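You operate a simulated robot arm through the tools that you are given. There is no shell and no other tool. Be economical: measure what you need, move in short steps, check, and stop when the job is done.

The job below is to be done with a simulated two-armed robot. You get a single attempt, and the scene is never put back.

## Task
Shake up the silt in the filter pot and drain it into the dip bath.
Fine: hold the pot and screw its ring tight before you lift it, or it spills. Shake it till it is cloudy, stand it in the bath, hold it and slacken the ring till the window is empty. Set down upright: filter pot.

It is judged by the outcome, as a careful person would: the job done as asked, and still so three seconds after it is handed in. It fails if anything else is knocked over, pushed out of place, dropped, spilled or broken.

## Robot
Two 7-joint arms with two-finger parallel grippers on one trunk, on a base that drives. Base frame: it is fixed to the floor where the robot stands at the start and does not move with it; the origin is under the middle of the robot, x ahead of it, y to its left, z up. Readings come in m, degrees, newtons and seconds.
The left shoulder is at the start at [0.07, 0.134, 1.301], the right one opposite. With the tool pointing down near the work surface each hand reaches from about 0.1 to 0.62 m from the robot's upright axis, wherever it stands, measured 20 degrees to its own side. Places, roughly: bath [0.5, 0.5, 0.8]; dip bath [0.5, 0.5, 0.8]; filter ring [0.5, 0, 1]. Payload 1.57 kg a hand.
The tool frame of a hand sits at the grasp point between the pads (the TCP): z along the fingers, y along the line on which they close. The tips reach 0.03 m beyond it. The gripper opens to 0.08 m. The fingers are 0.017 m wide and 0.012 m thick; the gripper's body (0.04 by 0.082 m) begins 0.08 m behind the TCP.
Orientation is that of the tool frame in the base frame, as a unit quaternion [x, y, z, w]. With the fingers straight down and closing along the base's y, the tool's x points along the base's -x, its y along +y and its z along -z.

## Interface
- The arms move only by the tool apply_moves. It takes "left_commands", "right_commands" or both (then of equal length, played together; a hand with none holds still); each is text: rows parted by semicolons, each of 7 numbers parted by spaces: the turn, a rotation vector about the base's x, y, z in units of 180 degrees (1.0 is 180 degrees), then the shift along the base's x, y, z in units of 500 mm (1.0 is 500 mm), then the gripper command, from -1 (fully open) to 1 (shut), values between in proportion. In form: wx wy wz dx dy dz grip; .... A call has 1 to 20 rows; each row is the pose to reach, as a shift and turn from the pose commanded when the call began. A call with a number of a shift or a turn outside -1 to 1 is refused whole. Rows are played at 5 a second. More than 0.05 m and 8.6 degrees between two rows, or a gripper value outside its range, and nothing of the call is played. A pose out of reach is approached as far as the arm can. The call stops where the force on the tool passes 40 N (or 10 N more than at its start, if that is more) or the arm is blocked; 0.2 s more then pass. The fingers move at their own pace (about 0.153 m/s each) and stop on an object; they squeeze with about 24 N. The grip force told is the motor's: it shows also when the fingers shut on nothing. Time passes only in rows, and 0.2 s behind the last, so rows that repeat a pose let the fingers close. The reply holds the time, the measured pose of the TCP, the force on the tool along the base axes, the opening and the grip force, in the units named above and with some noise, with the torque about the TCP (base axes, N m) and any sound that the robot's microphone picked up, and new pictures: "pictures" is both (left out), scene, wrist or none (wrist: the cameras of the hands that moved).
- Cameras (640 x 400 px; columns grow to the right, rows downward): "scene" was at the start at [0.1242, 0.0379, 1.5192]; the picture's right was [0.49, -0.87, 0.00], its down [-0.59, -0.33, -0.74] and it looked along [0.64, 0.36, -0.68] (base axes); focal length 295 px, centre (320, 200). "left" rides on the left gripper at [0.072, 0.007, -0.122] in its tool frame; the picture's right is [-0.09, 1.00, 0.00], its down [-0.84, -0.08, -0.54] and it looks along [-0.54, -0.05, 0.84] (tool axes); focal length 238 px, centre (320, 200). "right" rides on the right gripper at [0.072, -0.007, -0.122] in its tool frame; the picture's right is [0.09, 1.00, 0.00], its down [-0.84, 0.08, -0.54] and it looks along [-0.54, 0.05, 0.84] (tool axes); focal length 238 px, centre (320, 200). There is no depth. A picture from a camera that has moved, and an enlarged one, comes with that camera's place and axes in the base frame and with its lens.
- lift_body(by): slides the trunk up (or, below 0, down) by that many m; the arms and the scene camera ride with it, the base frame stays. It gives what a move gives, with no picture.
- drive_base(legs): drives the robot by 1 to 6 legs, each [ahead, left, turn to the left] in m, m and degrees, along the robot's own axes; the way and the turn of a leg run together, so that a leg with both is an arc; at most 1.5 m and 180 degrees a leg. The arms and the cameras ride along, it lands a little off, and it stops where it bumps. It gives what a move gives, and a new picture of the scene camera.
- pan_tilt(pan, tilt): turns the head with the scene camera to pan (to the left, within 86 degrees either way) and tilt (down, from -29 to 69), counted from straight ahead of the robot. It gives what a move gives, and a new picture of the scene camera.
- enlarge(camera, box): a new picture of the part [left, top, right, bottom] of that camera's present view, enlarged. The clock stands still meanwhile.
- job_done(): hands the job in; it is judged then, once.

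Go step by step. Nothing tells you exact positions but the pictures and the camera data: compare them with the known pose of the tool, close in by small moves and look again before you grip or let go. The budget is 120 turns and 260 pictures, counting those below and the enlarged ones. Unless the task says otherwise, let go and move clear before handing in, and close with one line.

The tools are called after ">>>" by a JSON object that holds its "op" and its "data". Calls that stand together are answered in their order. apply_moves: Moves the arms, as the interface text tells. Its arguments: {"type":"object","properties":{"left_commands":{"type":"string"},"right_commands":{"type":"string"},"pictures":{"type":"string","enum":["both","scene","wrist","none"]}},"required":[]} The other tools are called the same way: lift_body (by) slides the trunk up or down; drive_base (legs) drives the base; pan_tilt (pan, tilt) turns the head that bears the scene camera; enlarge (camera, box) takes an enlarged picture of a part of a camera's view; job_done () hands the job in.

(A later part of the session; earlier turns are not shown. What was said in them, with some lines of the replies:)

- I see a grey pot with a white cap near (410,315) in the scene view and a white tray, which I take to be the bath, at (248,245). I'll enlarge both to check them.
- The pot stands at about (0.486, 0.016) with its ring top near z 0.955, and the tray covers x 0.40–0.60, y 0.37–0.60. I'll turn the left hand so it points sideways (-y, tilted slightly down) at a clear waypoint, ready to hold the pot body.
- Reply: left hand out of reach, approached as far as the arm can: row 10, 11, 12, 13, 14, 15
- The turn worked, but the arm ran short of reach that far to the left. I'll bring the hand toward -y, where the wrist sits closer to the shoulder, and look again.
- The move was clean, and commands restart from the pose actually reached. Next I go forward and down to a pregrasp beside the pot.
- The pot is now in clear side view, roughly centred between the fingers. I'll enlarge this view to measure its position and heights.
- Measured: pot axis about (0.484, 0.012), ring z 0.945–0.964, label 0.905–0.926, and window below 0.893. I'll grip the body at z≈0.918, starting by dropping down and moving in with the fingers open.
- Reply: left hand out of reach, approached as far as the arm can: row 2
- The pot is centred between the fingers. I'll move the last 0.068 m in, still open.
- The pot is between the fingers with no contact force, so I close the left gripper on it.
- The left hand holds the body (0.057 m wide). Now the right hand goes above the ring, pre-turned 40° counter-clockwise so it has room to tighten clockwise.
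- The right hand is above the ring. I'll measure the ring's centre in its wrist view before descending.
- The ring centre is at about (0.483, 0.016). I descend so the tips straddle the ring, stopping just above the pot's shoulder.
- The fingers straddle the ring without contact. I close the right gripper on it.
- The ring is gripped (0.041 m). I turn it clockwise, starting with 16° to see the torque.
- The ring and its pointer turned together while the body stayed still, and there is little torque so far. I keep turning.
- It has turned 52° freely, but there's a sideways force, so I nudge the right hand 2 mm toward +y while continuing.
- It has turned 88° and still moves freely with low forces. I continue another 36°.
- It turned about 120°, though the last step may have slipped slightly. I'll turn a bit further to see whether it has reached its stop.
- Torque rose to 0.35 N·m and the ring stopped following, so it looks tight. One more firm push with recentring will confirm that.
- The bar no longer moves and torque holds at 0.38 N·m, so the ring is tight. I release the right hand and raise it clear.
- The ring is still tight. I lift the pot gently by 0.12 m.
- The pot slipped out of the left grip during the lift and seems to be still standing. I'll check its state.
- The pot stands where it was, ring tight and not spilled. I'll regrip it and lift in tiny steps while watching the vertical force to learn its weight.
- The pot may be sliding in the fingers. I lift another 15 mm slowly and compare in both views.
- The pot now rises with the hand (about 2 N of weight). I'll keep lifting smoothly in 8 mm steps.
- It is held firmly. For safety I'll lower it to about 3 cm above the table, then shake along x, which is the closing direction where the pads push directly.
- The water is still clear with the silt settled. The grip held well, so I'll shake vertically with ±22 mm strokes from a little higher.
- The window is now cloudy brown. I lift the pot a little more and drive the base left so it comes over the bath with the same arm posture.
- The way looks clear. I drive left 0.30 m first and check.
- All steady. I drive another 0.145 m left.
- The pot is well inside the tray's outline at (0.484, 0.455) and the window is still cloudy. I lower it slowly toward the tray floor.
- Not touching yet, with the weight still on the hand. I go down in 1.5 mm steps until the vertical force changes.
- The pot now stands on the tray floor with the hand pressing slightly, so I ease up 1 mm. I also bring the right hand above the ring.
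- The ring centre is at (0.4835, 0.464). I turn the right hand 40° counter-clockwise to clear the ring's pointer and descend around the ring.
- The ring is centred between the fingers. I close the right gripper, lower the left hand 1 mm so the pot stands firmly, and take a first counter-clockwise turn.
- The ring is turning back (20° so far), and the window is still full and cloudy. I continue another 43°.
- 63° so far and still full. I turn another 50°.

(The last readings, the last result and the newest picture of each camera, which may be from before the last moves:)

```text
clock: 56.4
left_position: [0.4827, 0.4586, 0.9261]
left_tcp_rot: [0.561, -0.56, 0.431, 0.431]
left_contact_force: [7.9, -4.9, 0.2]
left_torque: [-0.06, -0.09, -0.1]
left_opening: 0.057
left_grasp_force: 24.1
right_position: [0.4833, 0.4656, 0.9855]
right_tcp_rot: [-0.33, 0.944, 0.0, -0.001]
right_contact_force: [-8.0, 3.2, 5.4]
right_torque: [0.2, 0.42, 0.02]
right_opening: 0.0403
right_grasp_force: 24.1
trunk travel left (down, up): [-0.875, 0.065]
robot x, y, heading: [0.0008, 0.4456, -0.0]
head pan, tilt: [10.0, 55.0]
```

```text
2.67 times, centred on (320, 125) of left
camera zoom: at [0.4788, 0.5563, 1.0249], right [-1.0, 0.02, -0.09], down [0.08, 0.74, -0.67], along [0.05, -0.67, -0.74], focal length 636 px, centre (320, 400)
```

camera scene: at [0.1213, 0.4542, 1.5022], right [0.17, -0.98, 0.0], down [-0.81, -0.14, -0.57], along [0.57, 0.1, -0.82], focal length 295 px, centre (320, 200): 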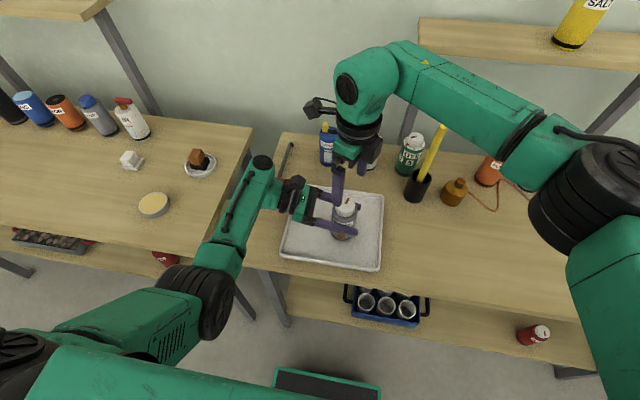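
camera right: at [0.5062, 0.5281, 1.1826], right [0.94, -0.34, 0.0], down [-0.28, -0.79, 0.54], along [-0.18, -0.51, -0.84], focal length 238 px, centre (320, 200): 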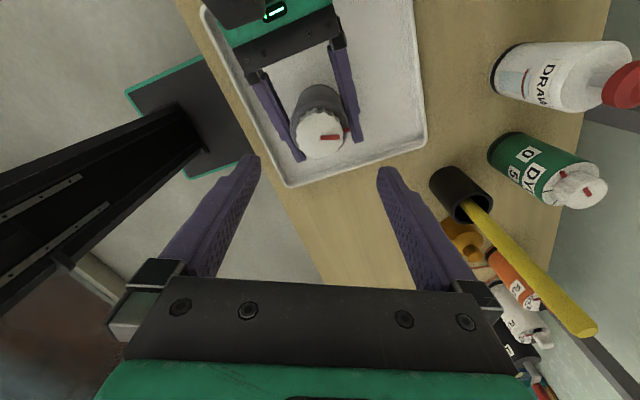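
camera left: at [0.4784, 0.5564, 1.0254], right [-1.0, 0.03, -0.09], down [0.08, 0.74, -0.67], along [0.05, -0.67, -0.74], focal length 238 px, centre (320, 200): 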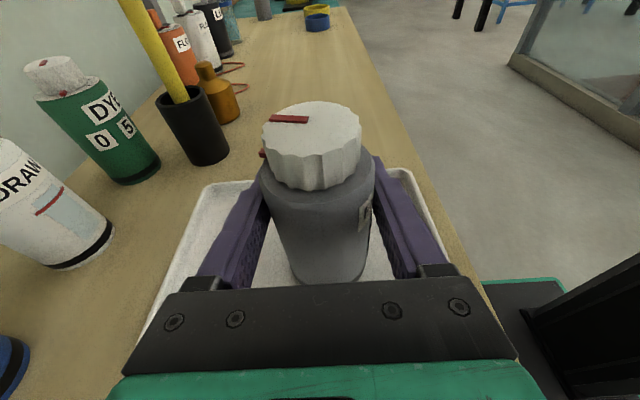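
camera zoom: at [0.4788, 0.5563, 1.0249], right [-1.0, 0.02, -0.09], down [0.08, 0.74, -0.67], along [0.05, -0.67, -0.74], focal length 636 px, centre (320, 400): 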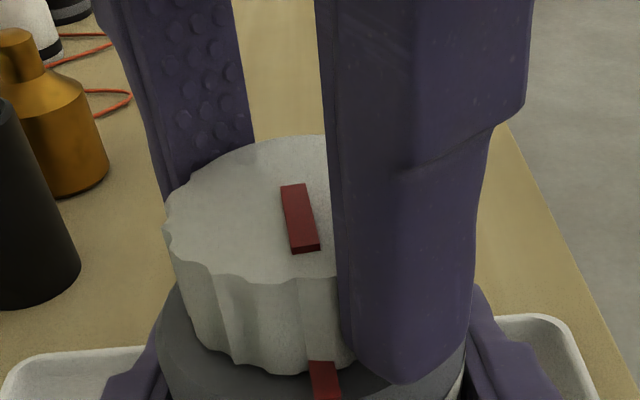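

The ring is back near its starting angle and the window is still full. I keep going another 36°.

>>> {"op": "apply_moves", "data": {"right_commands": "0 0 0.04 -0.002 0.001 0 1;0 0 0.08 -0.002 0.001 0 1;0 0 0.12 -0.002 0.001 0 1;0 0 0.16 -0.002 0.001 0 1;0 0 0.2 -0.002 0.001 0 1;0 0 0.2 -0.002 0.001 0 1;0 0 0.2 -0.002 0.001 0 1;0 0 0.2 -0.002 0.001 0 1", "pictures": "none"}}

>>> {"op": "enlarge", "data": {"camera": "scene", "box": [300, 180, 380, 250]}}

>>> {"op": "enlarge", "data": {"camera": "left", "box": [220, 50, 420, 200]}}

```text
clock: 57.1
left_position: [0.4835, 0.4595, 0.926]
left_tcp_rot: [0.562, -0.561, 0.432, 0.428]
left_contact_force: [-0.3, 0.9, 5.6]
left_torque: [0.27, 0.01, -0.16]
left_opening: 0.0569
left_grasp_force: 24.3
right_position: [0.4515, 0.4568, 0.9827]
right_tcp_rot: [-0.392, 0.92, -0.002, -0.001]
right_contact_force: [-1.0, -3.2, 6.9]
right_torque: [-0.05, -0.02, 0.08]
right_opening: 0.0
right_grasp_force: 20.8
right hand out of reach, approached as far as the arm can: row 1, 2, 3
trunk travel left (down, up): [-0.875, 0.065]
robot x, y, heading: [0.0018, 0.441, -0.2]
head pan, tilt: [10.0, 55.0]
stopped in row 3 (right hand): the force on the tool passed its limit (the readings are from after the stop); the commanded pose is now the measured one
```

```text
5.71 times, centred on (340, 215) of scene
camera zoom: at [0.1193, 0.4542, 1.5024], right [0.17, -0.98, 0.0], down [-0.81, -0.14, -0.58], along [0.57, 0.1, -0.82], focal length 1685 px, centre (206, 114)
```

zoom: 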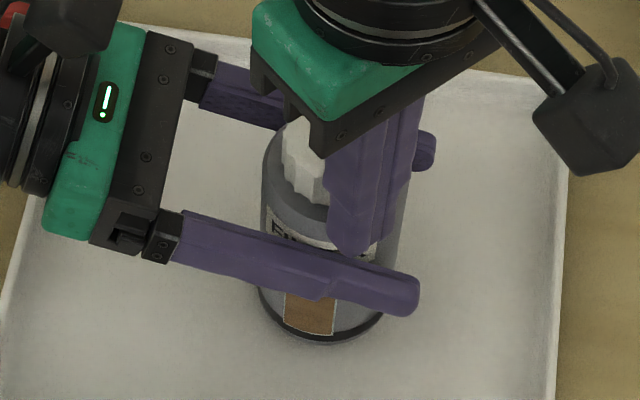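

```text
2.67 times, centred on (320, 125) of left
camera zoom: at [0.478, 0.5578, 1.0258], right [-1.0, 0.02, -0.09], down [0.08, 0.74, -0.66], along [0.06, -0.67, -0.74], focal length 636 px, centre (320, 400)
```

zoom: 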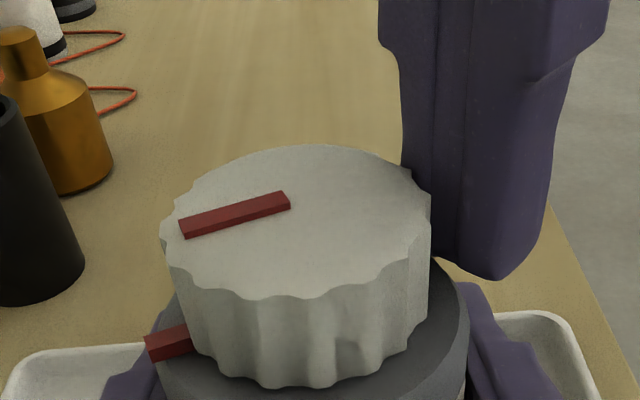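

The right arm hit its joint limit, slipped off the ring and turned it partway back. The pot is still held, so I raise the right hand clear and check.

>>> {"op": "apply_moves", "data": {"right_commands": "0 0 0 -0.006 0 0.01 1;0 0 0 -0.01 0 0.06 1;0 0 -0.03 -0.01 0 0.13 1;0 0 -0.06 -0.01 0 0.2 1;0 0 -0.1 -0.01 0 0.22 -1;0 0 -0.14 0 0 0.22 -1;0 0 -0.14 0 0 0.22 -1"}}

>>> {"op": "enlarge", "data": {"camera": "scene", "box": [300, 180, 380, 250]}}

```text
clock: 58.7
left_position: [0.4829, 0.4599, 0.9261]
left_tcp_rot: [0.564, -0.561, 0.431, 0.427]
left_contact_force: [0.5, 0.5, 14.9]
left_torque: [0.39, -0.05, 0.0]
left_opening: 0.0572
left_grasp_force: 24.0
right_position: [0.4525, 0.4567, 1.0923]
right_tcp_rot: [-0.182, 0.983, -0.001, -0.002]
right_contact_force: [-0.3, -0.5, -0.2]
right_torque: [-0.02, 0.0, 0.0]
right_opening: 0.0798
right_grasp_force: 0.0
trunk travel left (down, up): [-0.875, 0.065]
robot x, y, heading: [-0.0007, 0.4441, -0.1]
head pan, tilt: [10.0, 55.0]
camera scene: at [0.1198, 0.4539, 1.5024], right [0.17, -0.98, 0.0], down [-0.81, -0.14, -0.58], along [0.57, 0.1, -0.82], focal length 295 px, centre (320, 200)
camera right: at [0.3885, 0.4245, 1.214], right [-0.44, 0.9, 0.0], down [0.76, 0.37, 0.54], along [0.48, 0.24, -0.84], focal length 238 px, centre (320, 200)
```

scene: 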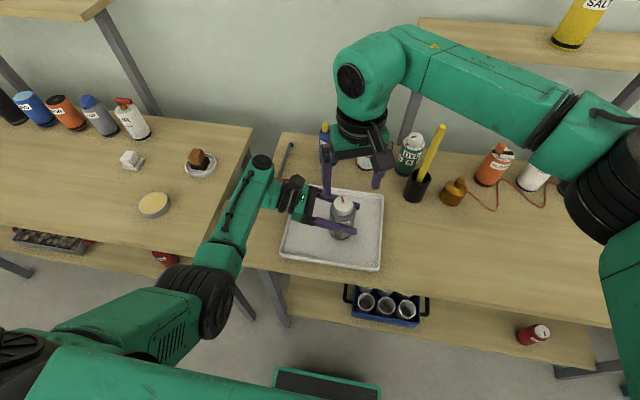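
right: 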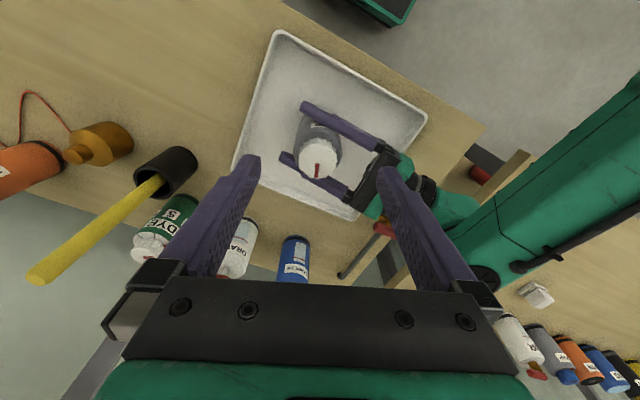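

```text
5.71 times, centred on (340, 215) of scene
camera zoom: at [0.1198, 0.4539, 1.5024], right [0.17, -0.98, 0.0], down [-0.81, -0.14, -0.58], along [0.57, 0.1, -0.82], focal length 1685 px, centre (206, 114)
```

zoom: 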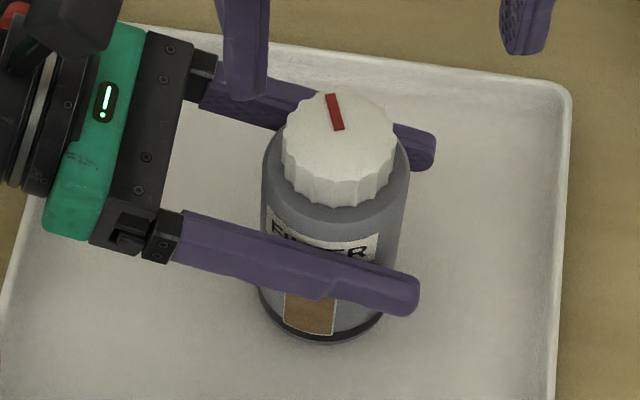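

The pot shifted a few millimetres in the left fingers, and the hand is now pressing down about 15 N. I'll open the left fingers gently so it settles flat on the tray, then look before regripping.

>>> {"op": "apply_moves", "data": {"left_commands": "0 0 0 0 0 0.003 1;0 0 0 0 0 0.003 0;0 0 0 0 0 0.003 -0.7;0 0 0 0 0 0.003 -1;0 0 0 0 0 0.003 -1", "pictures": "wrist"}}

>>> {"op": "enlarge", "data": {"camera": "scene", "box": [300, 180, 380, 250]}}

>>> {"op": "enlarge", "data": {"camera": "right", "box": [260, 90, 380, 190]}}

```text
clock: 59.9
left_position: [0.4853, 0.4598, 0.9255]
left_tcp_rot: [0.565, -0.56, 0.43, 0.427]
left_contact_force: [0.1, -0.3, 0.5]
left_torque: [0.03, -0.02, -0.01]
left_opening: 0.0801
left_grasp_force: 0.1
right_position: [0.4546, 0.457, 1.0894]
right_tcp_rot: [-0.182, 0.983, -0.002, -0.003]
right_contact_force: [0.4, -0.7, -0.3]
right_torque: [0.02, 0.05, -0.01]
right_opening: 0.08
right_grasp_force: 0.1
trunk travel left (down, up): [-0.875, 0.065]
robot x, y, heading: [0.0006, 0.4459, -0.1]
head pan, tilt: [10.0, 55.0]
camera left: at [0.4802, 0.558, 1.0252], right [-1.0, 0.02, -0.09], down [0.07, 0.74, -0.66], along [0.05, -0.67, -0.74], focal length 238 px, centre (320, 200)
```

left: 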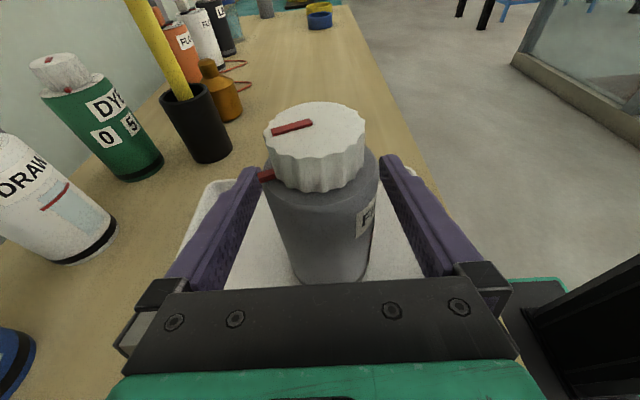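

```text
5.71 times, centred on (340, 215) of scene
camera zoom: at [0.1228, 0.4543, 1.5021], right [0.17, -0.98, 0.0], down [-0.81, -0.14, -0.57], along [0.56, 0.1, -0.82], focal length 1685 px, centre (206, 114)
```

zoom: 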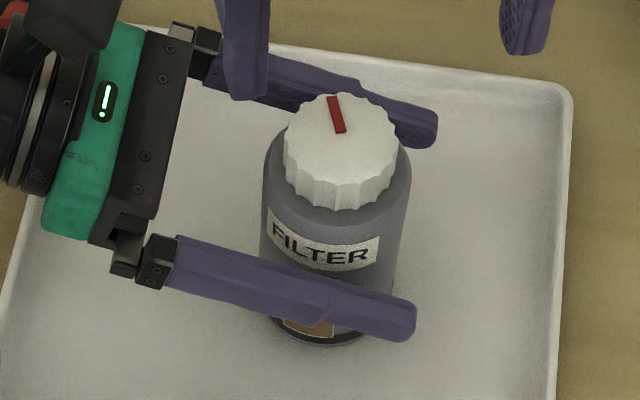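

```text
4.00 times, centred on (320, 140) of right
camera zoom: at [0.3909, 0.4247, 1.213], right [-0.44, 0.9, 0.0], down [0.76, 0.37, 0.54], along [0.48, 0.24, -0.84], focal length 953 px, centre (320, 440)
```

zoom: 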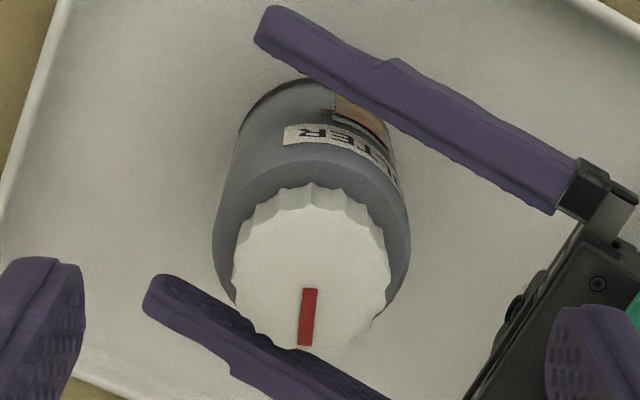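

The pot stands upright in the bath. I regrip it with the left hand and rewind the right hand to yaw -115° above the ring for a full counter-clockwise stroke.

>>> {"op": "apply_moves", "data": {"left_commands": "0 0 0 0 0.004 0 -1;0 0 0 0 0.004 0 1;0 0 0 0 0.004 0 1;0 0 0 0 0.004 0 1;0 0 0 0 0.004 0 1;0 0 0 0 0.004 0 1;0 0 0 0 0.004 0 1;0 0 0 0 0.004 0 1;0 0 0 0 0.004 0 1;0 0 0 0 0.004 0 1;0 0 0 0 0.004 0 1;0 0 0 0 0.004 0 1;0 0 0 0 0.004 0 1;0 0 0 0 0.004 0 1;0 0 0 0 0.004 0 1;0 0 0 0 0.004 0 1;0 0 0 0 0.004 0 1;0 0 0 0 0.004 0 1", "right_commands": "0 0 -0.045 0 0 0 -1;0 0 -0.09 0 0 0 -1;0 0 -0.135 0.01 0 0 -1;0 0 -0.18 0.02 0 0 -1;0 0 -0.225 0.03 0.01 0 -1;0 0 -0.27 0.04 0.018 0 -1;0 0 -0.315 0.053 0.018 0 -1;0 0 -0.36 0.053 0.018 0 -1;0 0 -0.405 0.053 0.018 0 -1;0 0 -0.45 0.053 0.018 0 -1;0 0 -0.495 0.053 0.018 0 -1;0 0 -0.54 0.053 0.018 0 -1;0 0 -0.585 0.053 0.018 0 -1;0 0 -0.63 0.053 0.018 0 -1;0 0 -0.675 0.053 0.018 0 -1;0 0 -0.72 0.053 0.018 0 -1;0 0 -0.755 0.053 0.018 0 -1;0 0 -0.755 0.053 0.018 0 -1"}}

>>> {"op": "enlarge", "data": {"camera": "right", "box": [240, 80, 400, 200]}}

>>> {"op": "enlarge", "data": {"camera": "scene", "box": [300, 180, 380, 250]}}

```text
clock: 63.7
left_position: [0.4851, 0.4624, 0.9256]
left_tcp_rot: [0.564, -0.56, 0.43, 0.428]
left_contact_force: [0.3, -0.4, 2.5]
left_torque: [0.01, -0.11, 0.0]
left_opening: 0.0571
left_grasp_force: 23.8
right_position: [0.4805, 0.4646, 1.0913]
right_tcp_rot: [0.843, 0.538, 0.002, -0.002]
right_contact_force: [0.2, -0.3, 0.0]
right_torque: [0.01, -0.01, 0.02]
right_opening: 0.0798
right_grasp_force: 0.1
trunk travel left (down, up): [-0.875, 0.065]
robot x, y, heading: [-0.0, 0.4448, -0.0]
head pan, tilt: [10.0, 55.0]
camera scene: at [0.1222, 0.4541, 1.5022], right [0.17, -0.98, 0.0], down [-0.81, -0.14, -0.57], along [0.56, 0.1, -0.82], focal length 295 px, centre (320, 200)
camera right: at [0.5051, 0.532, 1.2136], right [0.94, -0.34, 0.0], down [-0.28, -0.79, 0.54], along [-0.18, -0.51, -0.84], focal length 238 px, centre (320, 200)
camera left: at [0.4796, 0.5599, 1.0257], right [-1.0, 0.02, -0.09], down [0.07, 0.74, -0.66], along [0.05, -0.67, -0.74], focal length 238 px, centre (320, 200)
```

scene: 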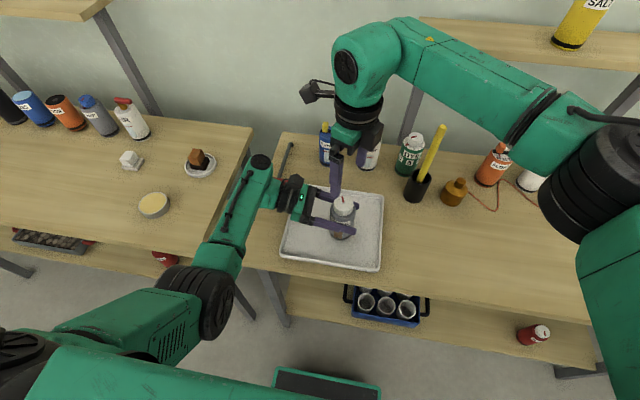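
right: 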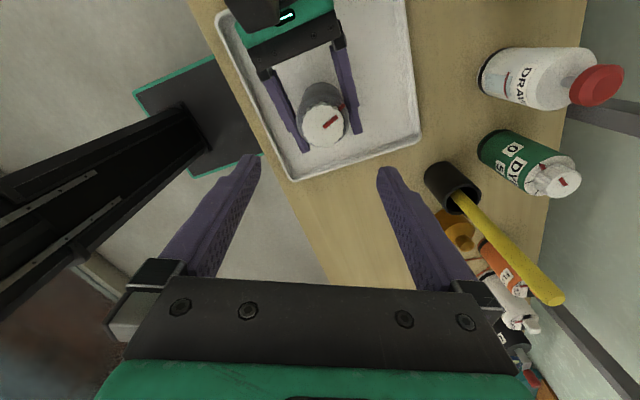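
left: 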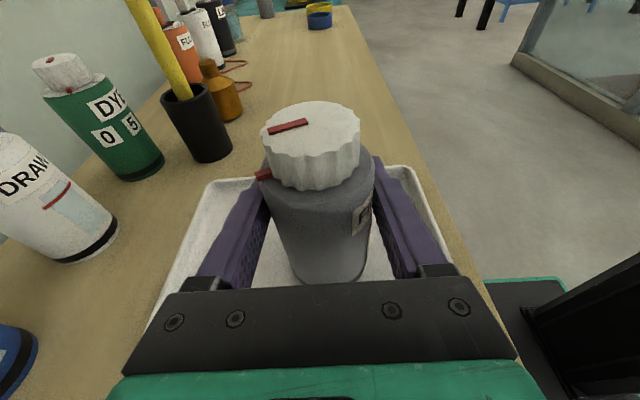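

```text
3.33 times, centred on (320, 140) of right
camera zoom: at [0.5051, 0.532, 1.2136], right [0.94, -0.34, 0.0], down [-0.28, -0.79, 0.54], along [-0.18, -0.51, -0.84], focal length 794 px, centre (320, 400)
```

zoom: 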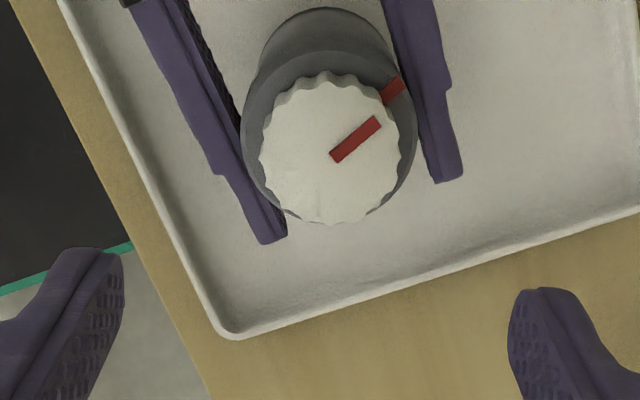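

```text
5.71 times, centred on (340, 215) of scene
camera zoom: at [0.1222, 0.4541, 1.5022], right [0.17, -0.98, 0.0], down [-0.81, -0.14, -0.57], along [0.56, 0.1, -0.82], focal length 1685 px, centre (206, 114)
```

zoom: 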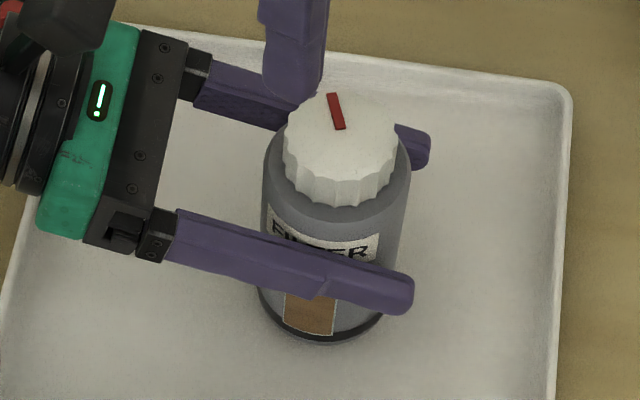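

The ring centre is at (0.4855, 0.468). I shift 5 mm, descend and grip it.

>>> {"op": "apply_moves", "data": {"right_commands": "0 0 0 0.01 0.006 -0.06 -1;0 0 0 0.01 0.006 -0.12 -1;0 0 0 0.01 0.006 -0.18 -1;0 0 0 0.01 0.006 -0.21 -1;0 0 0 0.01 0.006 -0.21 -1;0 0 0 0.01 0.006 -0.21 1;0 0 0 0.01 0.006 -0.21 1;0 0 0 0.01 0.006 -0.21 1", "pictures": "none"}}

>>> {"op": "enlarge", "data": {"camera": "left", "box": [220, 50, 420, 200]}}

```text
clock: 65.5
left_position: [0.4843, 0.4614, 0.9268]
left_tcp_rot: [0.564, -0.56, 0.43, 0.428]
left_contact_force: [1.8, -0.5, 1.8]
left_torque: [0.0, 0.07, -0.05]
left_opening: 0.0571
left_grasp_force: 23.9
right_position: [0.4835, 0.4682, 0.9867]
right_tcp_rot: [0.842, 0.539, 0.002, -0.002]
right_contact_force: [-2.6, 0.8, -0.3]
right_torque: [0.05, 0.05, 0.03]
right_opening: 0.0397
right_grasp_force: 23.9
trunk travel left (down, up): [-0.875, 0.065]
robot x, y, heading: [-0.0028, 0.4433, -0.2]
head pan, tilt: [10.0, 55.0]
```

```text
2.67 times, centred on (320, 125) of left
camera zoom: at [0.4798, 0.56, 1.0257], right [-1.0, 0.02, -0.09], down [0.07, 0.74, -0.66], along [0.05, -0.67, -0.74], focal length 636 px, centre (320, 400)
```

zoom: 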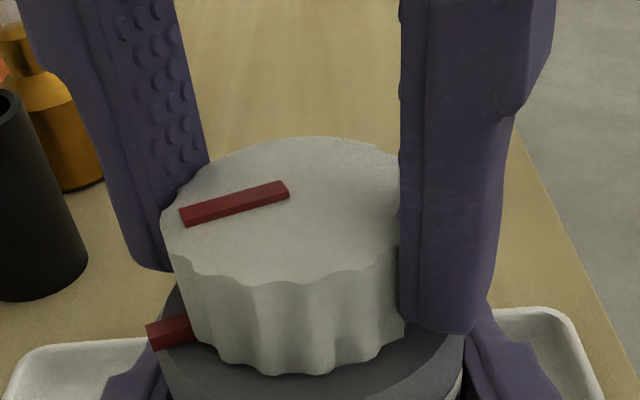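

The grip is good. I turn counter-clockwise in a long stroke, first about 86°.

>>> {"op": "apply_moves", "data": {"right_commands": "0 0 0.04 -0.002 0 0 1;0 0 0.08 -0.002 0 0 1;0 0 0.12 0 0 0 1;0 0 0.16 0 0 0 1;0 0 0.2 0 0 0 1;0 0 0.24 0 0 0 1;0 0 0.28 0 0 0 1;0 0 0.32 0 0 0 1;0 0 0.36 0 0 0 1;0 0 0.4 0 0 0 1;0 0 0.44 0 0 0 1;0 0 0.48 0 0 0 1;0 0 0.48 0 0 0 1", "pictures": "none"}}

>>> {"op": "enlarge", "data": {"camera": "left", "box": [220, 50, 420, 200]}}

>>> {"op": "enlarge", "data": {"camera": "scene", "box": [300, 180, 380, 250]}}

```text
clock: 68.3
left_position: [0.485, 0.4612, 0.9253]
left_tcp_rot: [0.564, -0.56, 0.429, 0.428]
left_contact_force: [10.3, -0.6, -1.7]
left_torque: [0.06, 0.17, -0.09]
left_opening: 0.0571
left_grasp_force: 24.3
right_position: [0.4863, 0.4687, 0.9857]
right_tcp_rot: [0.245, 0.969, 0.0, -0.004]
right_contact_force: [-12.5, 0.7, 3.7]
right_torque: [0.09, 0.5, 0.01]
right_opening: 0.0397
right_grasp_force: 23.9
trunk travel left (down, up): [-0.875, 0.065]
robot x, y, heading: [0.0018, 0.4456, -0.2]
head pan, tilt: [10.0, 55.0]
```

```text
2.67 times, centred on (320, 125) of left
camera zoom: at [0.4799, 0.5602, 1.0257], right [-1.0, 0.02, -0.09], down [0.07, 0.74, -0.66], along [0.05, -0.67, -0.74], focal length 636 px, centre (320, 400)
```

zoom: 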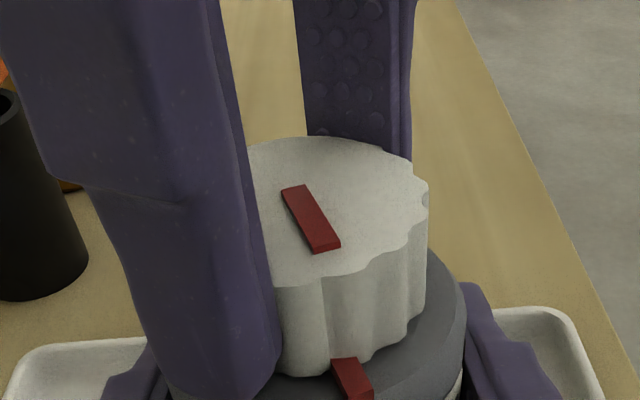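

```text
5.71 times, centred on (340, 215) of scene
camera zoom: at [0.1224, 0.4544, 1.5021], right [0.17, -0.98, 0.0], down [-0.81, -0.14, -0.57], along [0.56, 0.1, -0.82], focal length 1685 px, centre (206, 114)
```

zoom: 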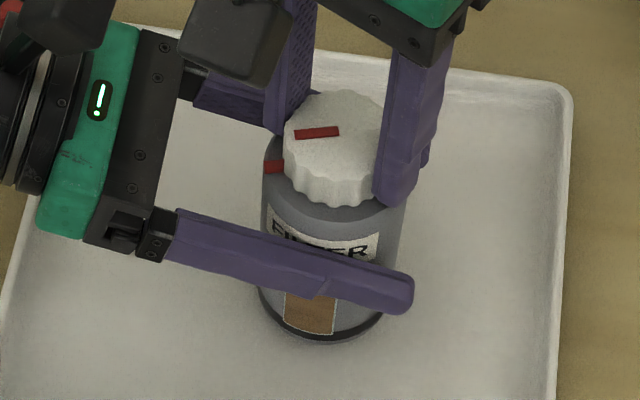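

It is turning freely. I shift the right hand 2.5 mm toward -x to relieve the side force and turn another 60°.

>>> {"op": "apply_moves", "data": {"right_commands": "0 0 0.02 -0.005 0 0 1;0 0 0.06 -0.005 0 0 1;0 0 0.1 -0.005 0 0 1;0 0 0.14 -0.005 0 0 1;0 0 0.18 -0.005 0 0 1;0 0 0.22 -0.005 0 0 1;0 0 0.26 -0.005 0 0 1;0 0 0.3 -0.005 0 0 1;0 0 0.335 -0.005 0 0 1;0 0 0.335 -0.005 0 0 1", "pictures": "none"}}

>>> {"op": "enlarge", "data": {"camera": "left", "box": [220, 50, 420, 200]}}

>>> {"op": "enlarge", "data": {"camera": "scene", "box": [300, 180, 380, 250]}}

```text
clock: 70.5
left_position: [0.4839, 0.4608, 0.9255]
left_tcp_rot: [0.564, -0.56, 0.43, 0.428]
left_contact_force: [-16.6, -2.3, 7.3]
left_torque: [-0.14, -0.24, 0.08]
left_opening: 0.0574
left_grasp_force: 23.6
right_position: [0.4849, 0.4676, 0.9859]
right_tcp_rot: [-0.275, 0.962, -0.001, -0.002]
right_contact_force: [16.3, 1.4, -4.2]
right_torque: [0.18, -0.61, 0.06]
right_opening: 0.0397
right_grasp_force: 23.9
trunk travel left (down, up): [-0.875, 0.065]
robot x, y, heading: [0.0003, 0.446, -0.2]
head pan, tilt: [10.0, 55.0]
```

```text
2.67 times, centred on (320, 125) of left
camera zoom: at [0.4793, 0.5598, 1.0255], right [-1.0, 0.02, -0.09], down [0.07, 0.74, -0.66], along [0.05, -0.67, -0.74], focal length 636 px, centre (320, 400)
```

zoom: 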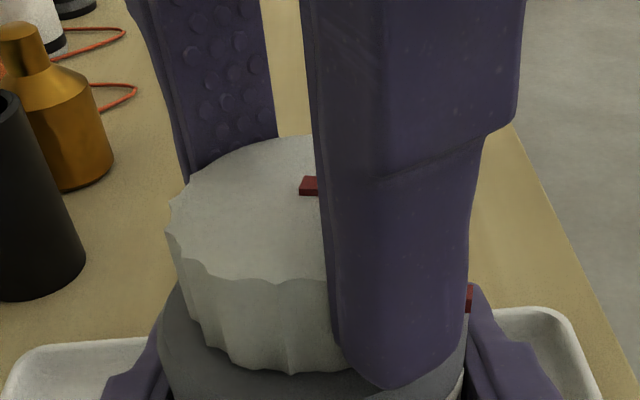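

```text
5.71 times, centred on (340, 215) of scene
camera zoom: at [0.1221, 0.4539, 1.5022], right [0.17, -0.98, 0.0], down [-0.81, -0.14, -0.57], along [0.57, 0.1, -0.82], focal length 1685 px, centre (206, 114)
```

zoom: 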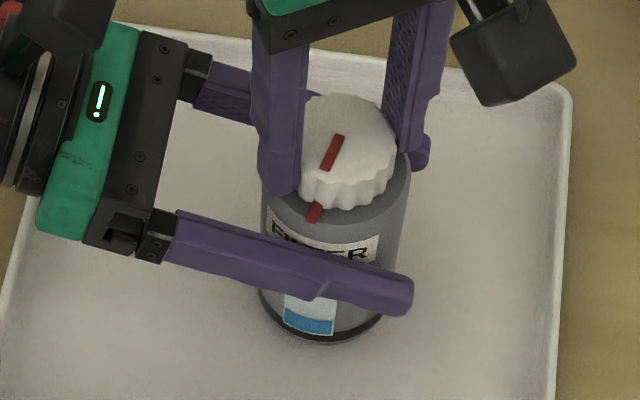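

It's draining, with the level already low in the window. I hold still with both hands for a few seconds.

>>> {"op": "apply_moves", "data": {"right_commands": "0 0 0 0.003 0 0 1;0 0 0 0.003 0 0 1;0 0 0 0.003 0 0 1;0 0 0 0.003 0 0 1;0 0 0 0.003 0 0 1;0 0 0 0.003 0 0 1;0 0 0 0.003 0 0 1;0 0 0 0.003 0 0 1;0 0 0 0.003 0 0 1;0 0 0 0.003 0 0 1;0 0 0 0.003 0 0 1;0 0 0 0.003 0 0 1;0 0 0 0.003 0 0 1;0 0 0 0.003 0 0 1;0 0 0 0.003 0 0 1", "pictures": "none"}}

>>> {"op": "enlarge", "data": {"camera": "scene", "box": [300, 180, 380, 250]}}

```text
clock: 73.7
left_position: [0.4846, 0.4623, 0.9254]
left_tcp_rot: [0.564, -0.559, 0.431, 0.428]
left_contact_force: [8.8, 5.3, -9.9]
left_torque: [-0.01, 0.16, -0.02]
left_opening: 0.0568
left_grasp_force: 24.1
right_position: [0.4845, 0.4689, 0.9854]
right_tcp_rot: [-0.275, 0.961, -0.001, -0.002]
right_contact_force: [-9.8, -4.1, 11.5]
right_torque: [-0.25, 0.42, -0.04]
right_opening: 0.04
right_grasp_force: 23.9
trunk travel left (down, up): [-0.875, 0.065]
robot x, y, heading: [0.0005, 0.4459, 0.2]
head pan, tilt: [10.0, 55.0]
```

```text
5.71 times, centred on (340, 215) of scene
camera zoom: at [0.1223, 0.4544, 1.5021], right [0.17, -0.98, 0.0], down [-0.81, -0.14, -0.57], along [0.56, 0.1, -0.82], focal length 1685 px, centre (206, 114)
```

zoom: 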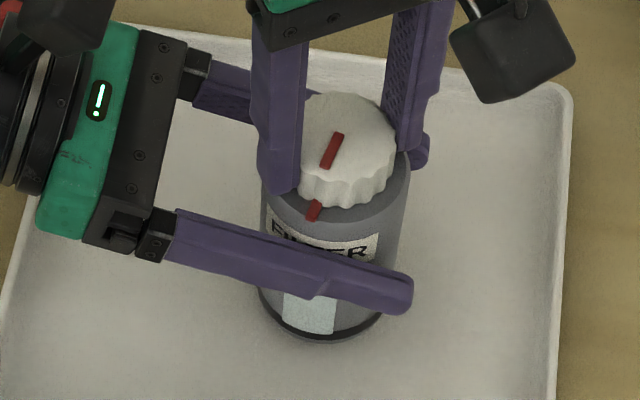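

The window is empty. I open the right hand and raise it clear.

>>> {"op": "apply_moves", "data": {"right_commands": "0 0 0 0 0 0 0.2;0 0 0 0 0 0 -0.5;0 0 0 0 0 0 -1;0 0 0 0 0 0 -1;0 0 0 0 0 0.05 -1;0 0 0 0 0 0.12 -1;0 0 0 0 0 0.2 -1;0 0 0 0 0 0.28 -1;0 0 0 0 -0.06 0.32 -1;0 0 0 0 -0.14 0.34 -1", "pictures": "none"}}

>>> {"op": "enlarge", "data": {"camera": "scene", "box": [280, 170, 400, 270]}}

```text
clock: 75.9
left_position: [0.4842, 0.4604, 0.9255]
left_tcp_rot: [0.565, -0.56, 0.429, 0.428]
left_contact_force: [-0.1, -0.6, -0.7]
left_torque: [-0.03, 0.01, -0.02]
left_opening: 0.057
left_grasp_force: 24.2
right_position: [0.4833, 0.396, 1.157]
right_tcp_rot: [-0.274, 0.962, 0.0, -0.002]
right_contact_force: [-1.3, 0.2, 0.1]
right_torque: [0.0, -0.02, 0.01]
right_opening: 0.0799
right_grasp_force: 0.0
trunk travel left (down, up): [-0.875, 0.065]
robot x, y, heading: [0.0018, 0.4473, -0.2]
head pan, tilt: [10.0, 55.0]
```

```text
4.00 times, centred on (340, 220) of scene
camera zoom: at [0.1225, 0.4507, 1.5021], right [0.17, -0.98, 0.0], down [-0.81, -0.14, -0.57], along [0.56, 0.1, -0.82], focal length 1180 px, centre (240, 120)
```

zoom: 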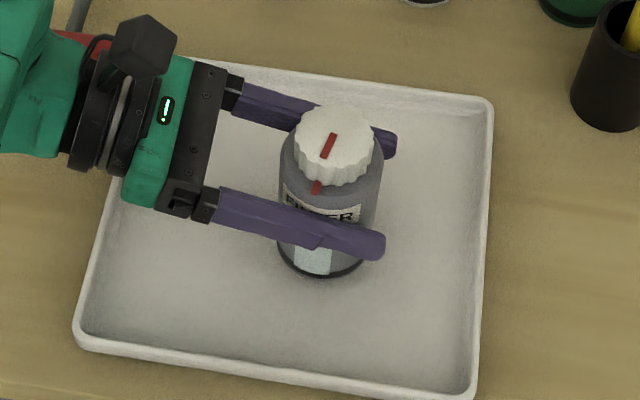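

The pot is standing in the bath. I lower a hair, open the left hand and back away along its own axis.

>>> {"op": "apply_moves", "data": {"left_commands": "0 0 0 0 0 -0.001 1;0 0 0 0 0 -0.001 0.2;0 0 0 0 0 -0.001 -0.5;0 0 0 0 0 -0.001 -1;0 0 0 0 0 -0.001 -1;0 0 0 0 0.03 0.006 -1;0 0 0 0 0.08 0.02 -1;0 0 0 0 0.14 0.036 -1;0 0 0 0 0.2 0.06 -1;0 0 0 0 0.22 0.12 -1;0 0 0 0 0.22 0.12 -1"}}

>>> {"op": "enlarge", "data": {"camera": "scene", "box": [280, 170, 400, 270]}}

```text
clock: 78.3
left_position: [0.4841, 0.5708, 0.9853]
left_tcp_rot: [0.565, -0.559, 0.43, 0.428]
left_contact_force: [0.0, -0.4, -0.1]
left_torque: [-0.01, 0.0, 0.03]
left_opening: 0.0801
left_grasp_force: 0.1
right_position: [0.4838, 0.3991, 1.1571]
right_tcp_rot: [-0.274, 0.962, -0.002, -0.002]
right_contact_force: [-0.2, -0.5, -0.1]
right_torque: [0.0, -0.02, 0.01]
right_opening: 0.0802
right_grasp_force: 0.0
trunk travel left (down, up): [-0.875, 0.065]
robot x, y, heading: [0.0009, 0.4463, -0.0]
head pan, tilt: [10.0, 55.0]
camera scene: at [0.1227, 0.4538, 1.5021], right [0.17, -0.98, 0.0], down [-0.81, -0.14, -0.57], along [0.56, 0.1, -0.82], focal length 295 px, centre (320, 200)
camera left: at [0.4803, 0.6692, 1.0858], right [-1.0, 0.02, -0.09], down [0.07, 0.74, -0.66], along [0.05, -0.67, -0.74], focal length 238 px, centre (320, 200)
```

scene: 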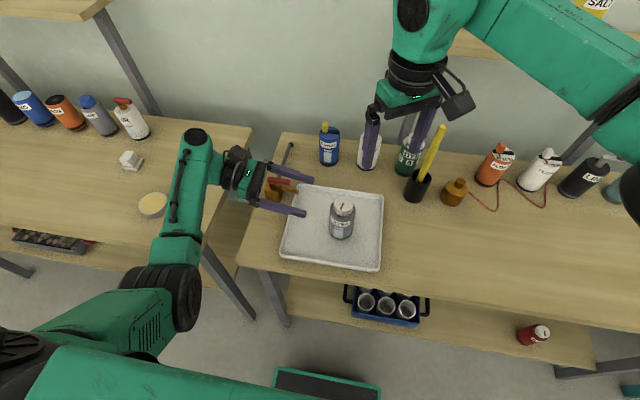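
left: 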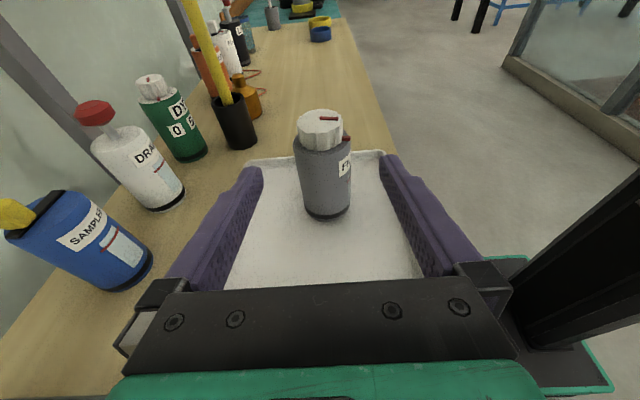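

```text
4.00 times, centred on (340, 220) of scene
camera zoom: at [0.1227, 0.4538, 1.5021], right [0.17, -0.98, 0.0], down [-0.81, -0.14, -0.57], along [0.56, 0.1, -0.82], focal length 1180 px, centre (240, 120)
```

zoom: 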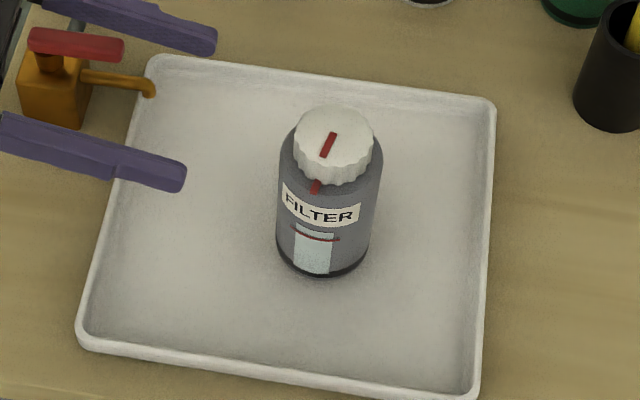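

The pot stands upright in the bath with its window empty, both hands are clear, and nothing else has moved, so I hand the job in.

>>> {"op": "job_done", "data": {}}

```text
The job is handed in.
```

The filter pot was shaken until cloudy and drained into the dip bath, and it now stands upright there with its window empty. It slipped from the grip once on the first lift without tipping or spilling, and nothing else was disturbed.
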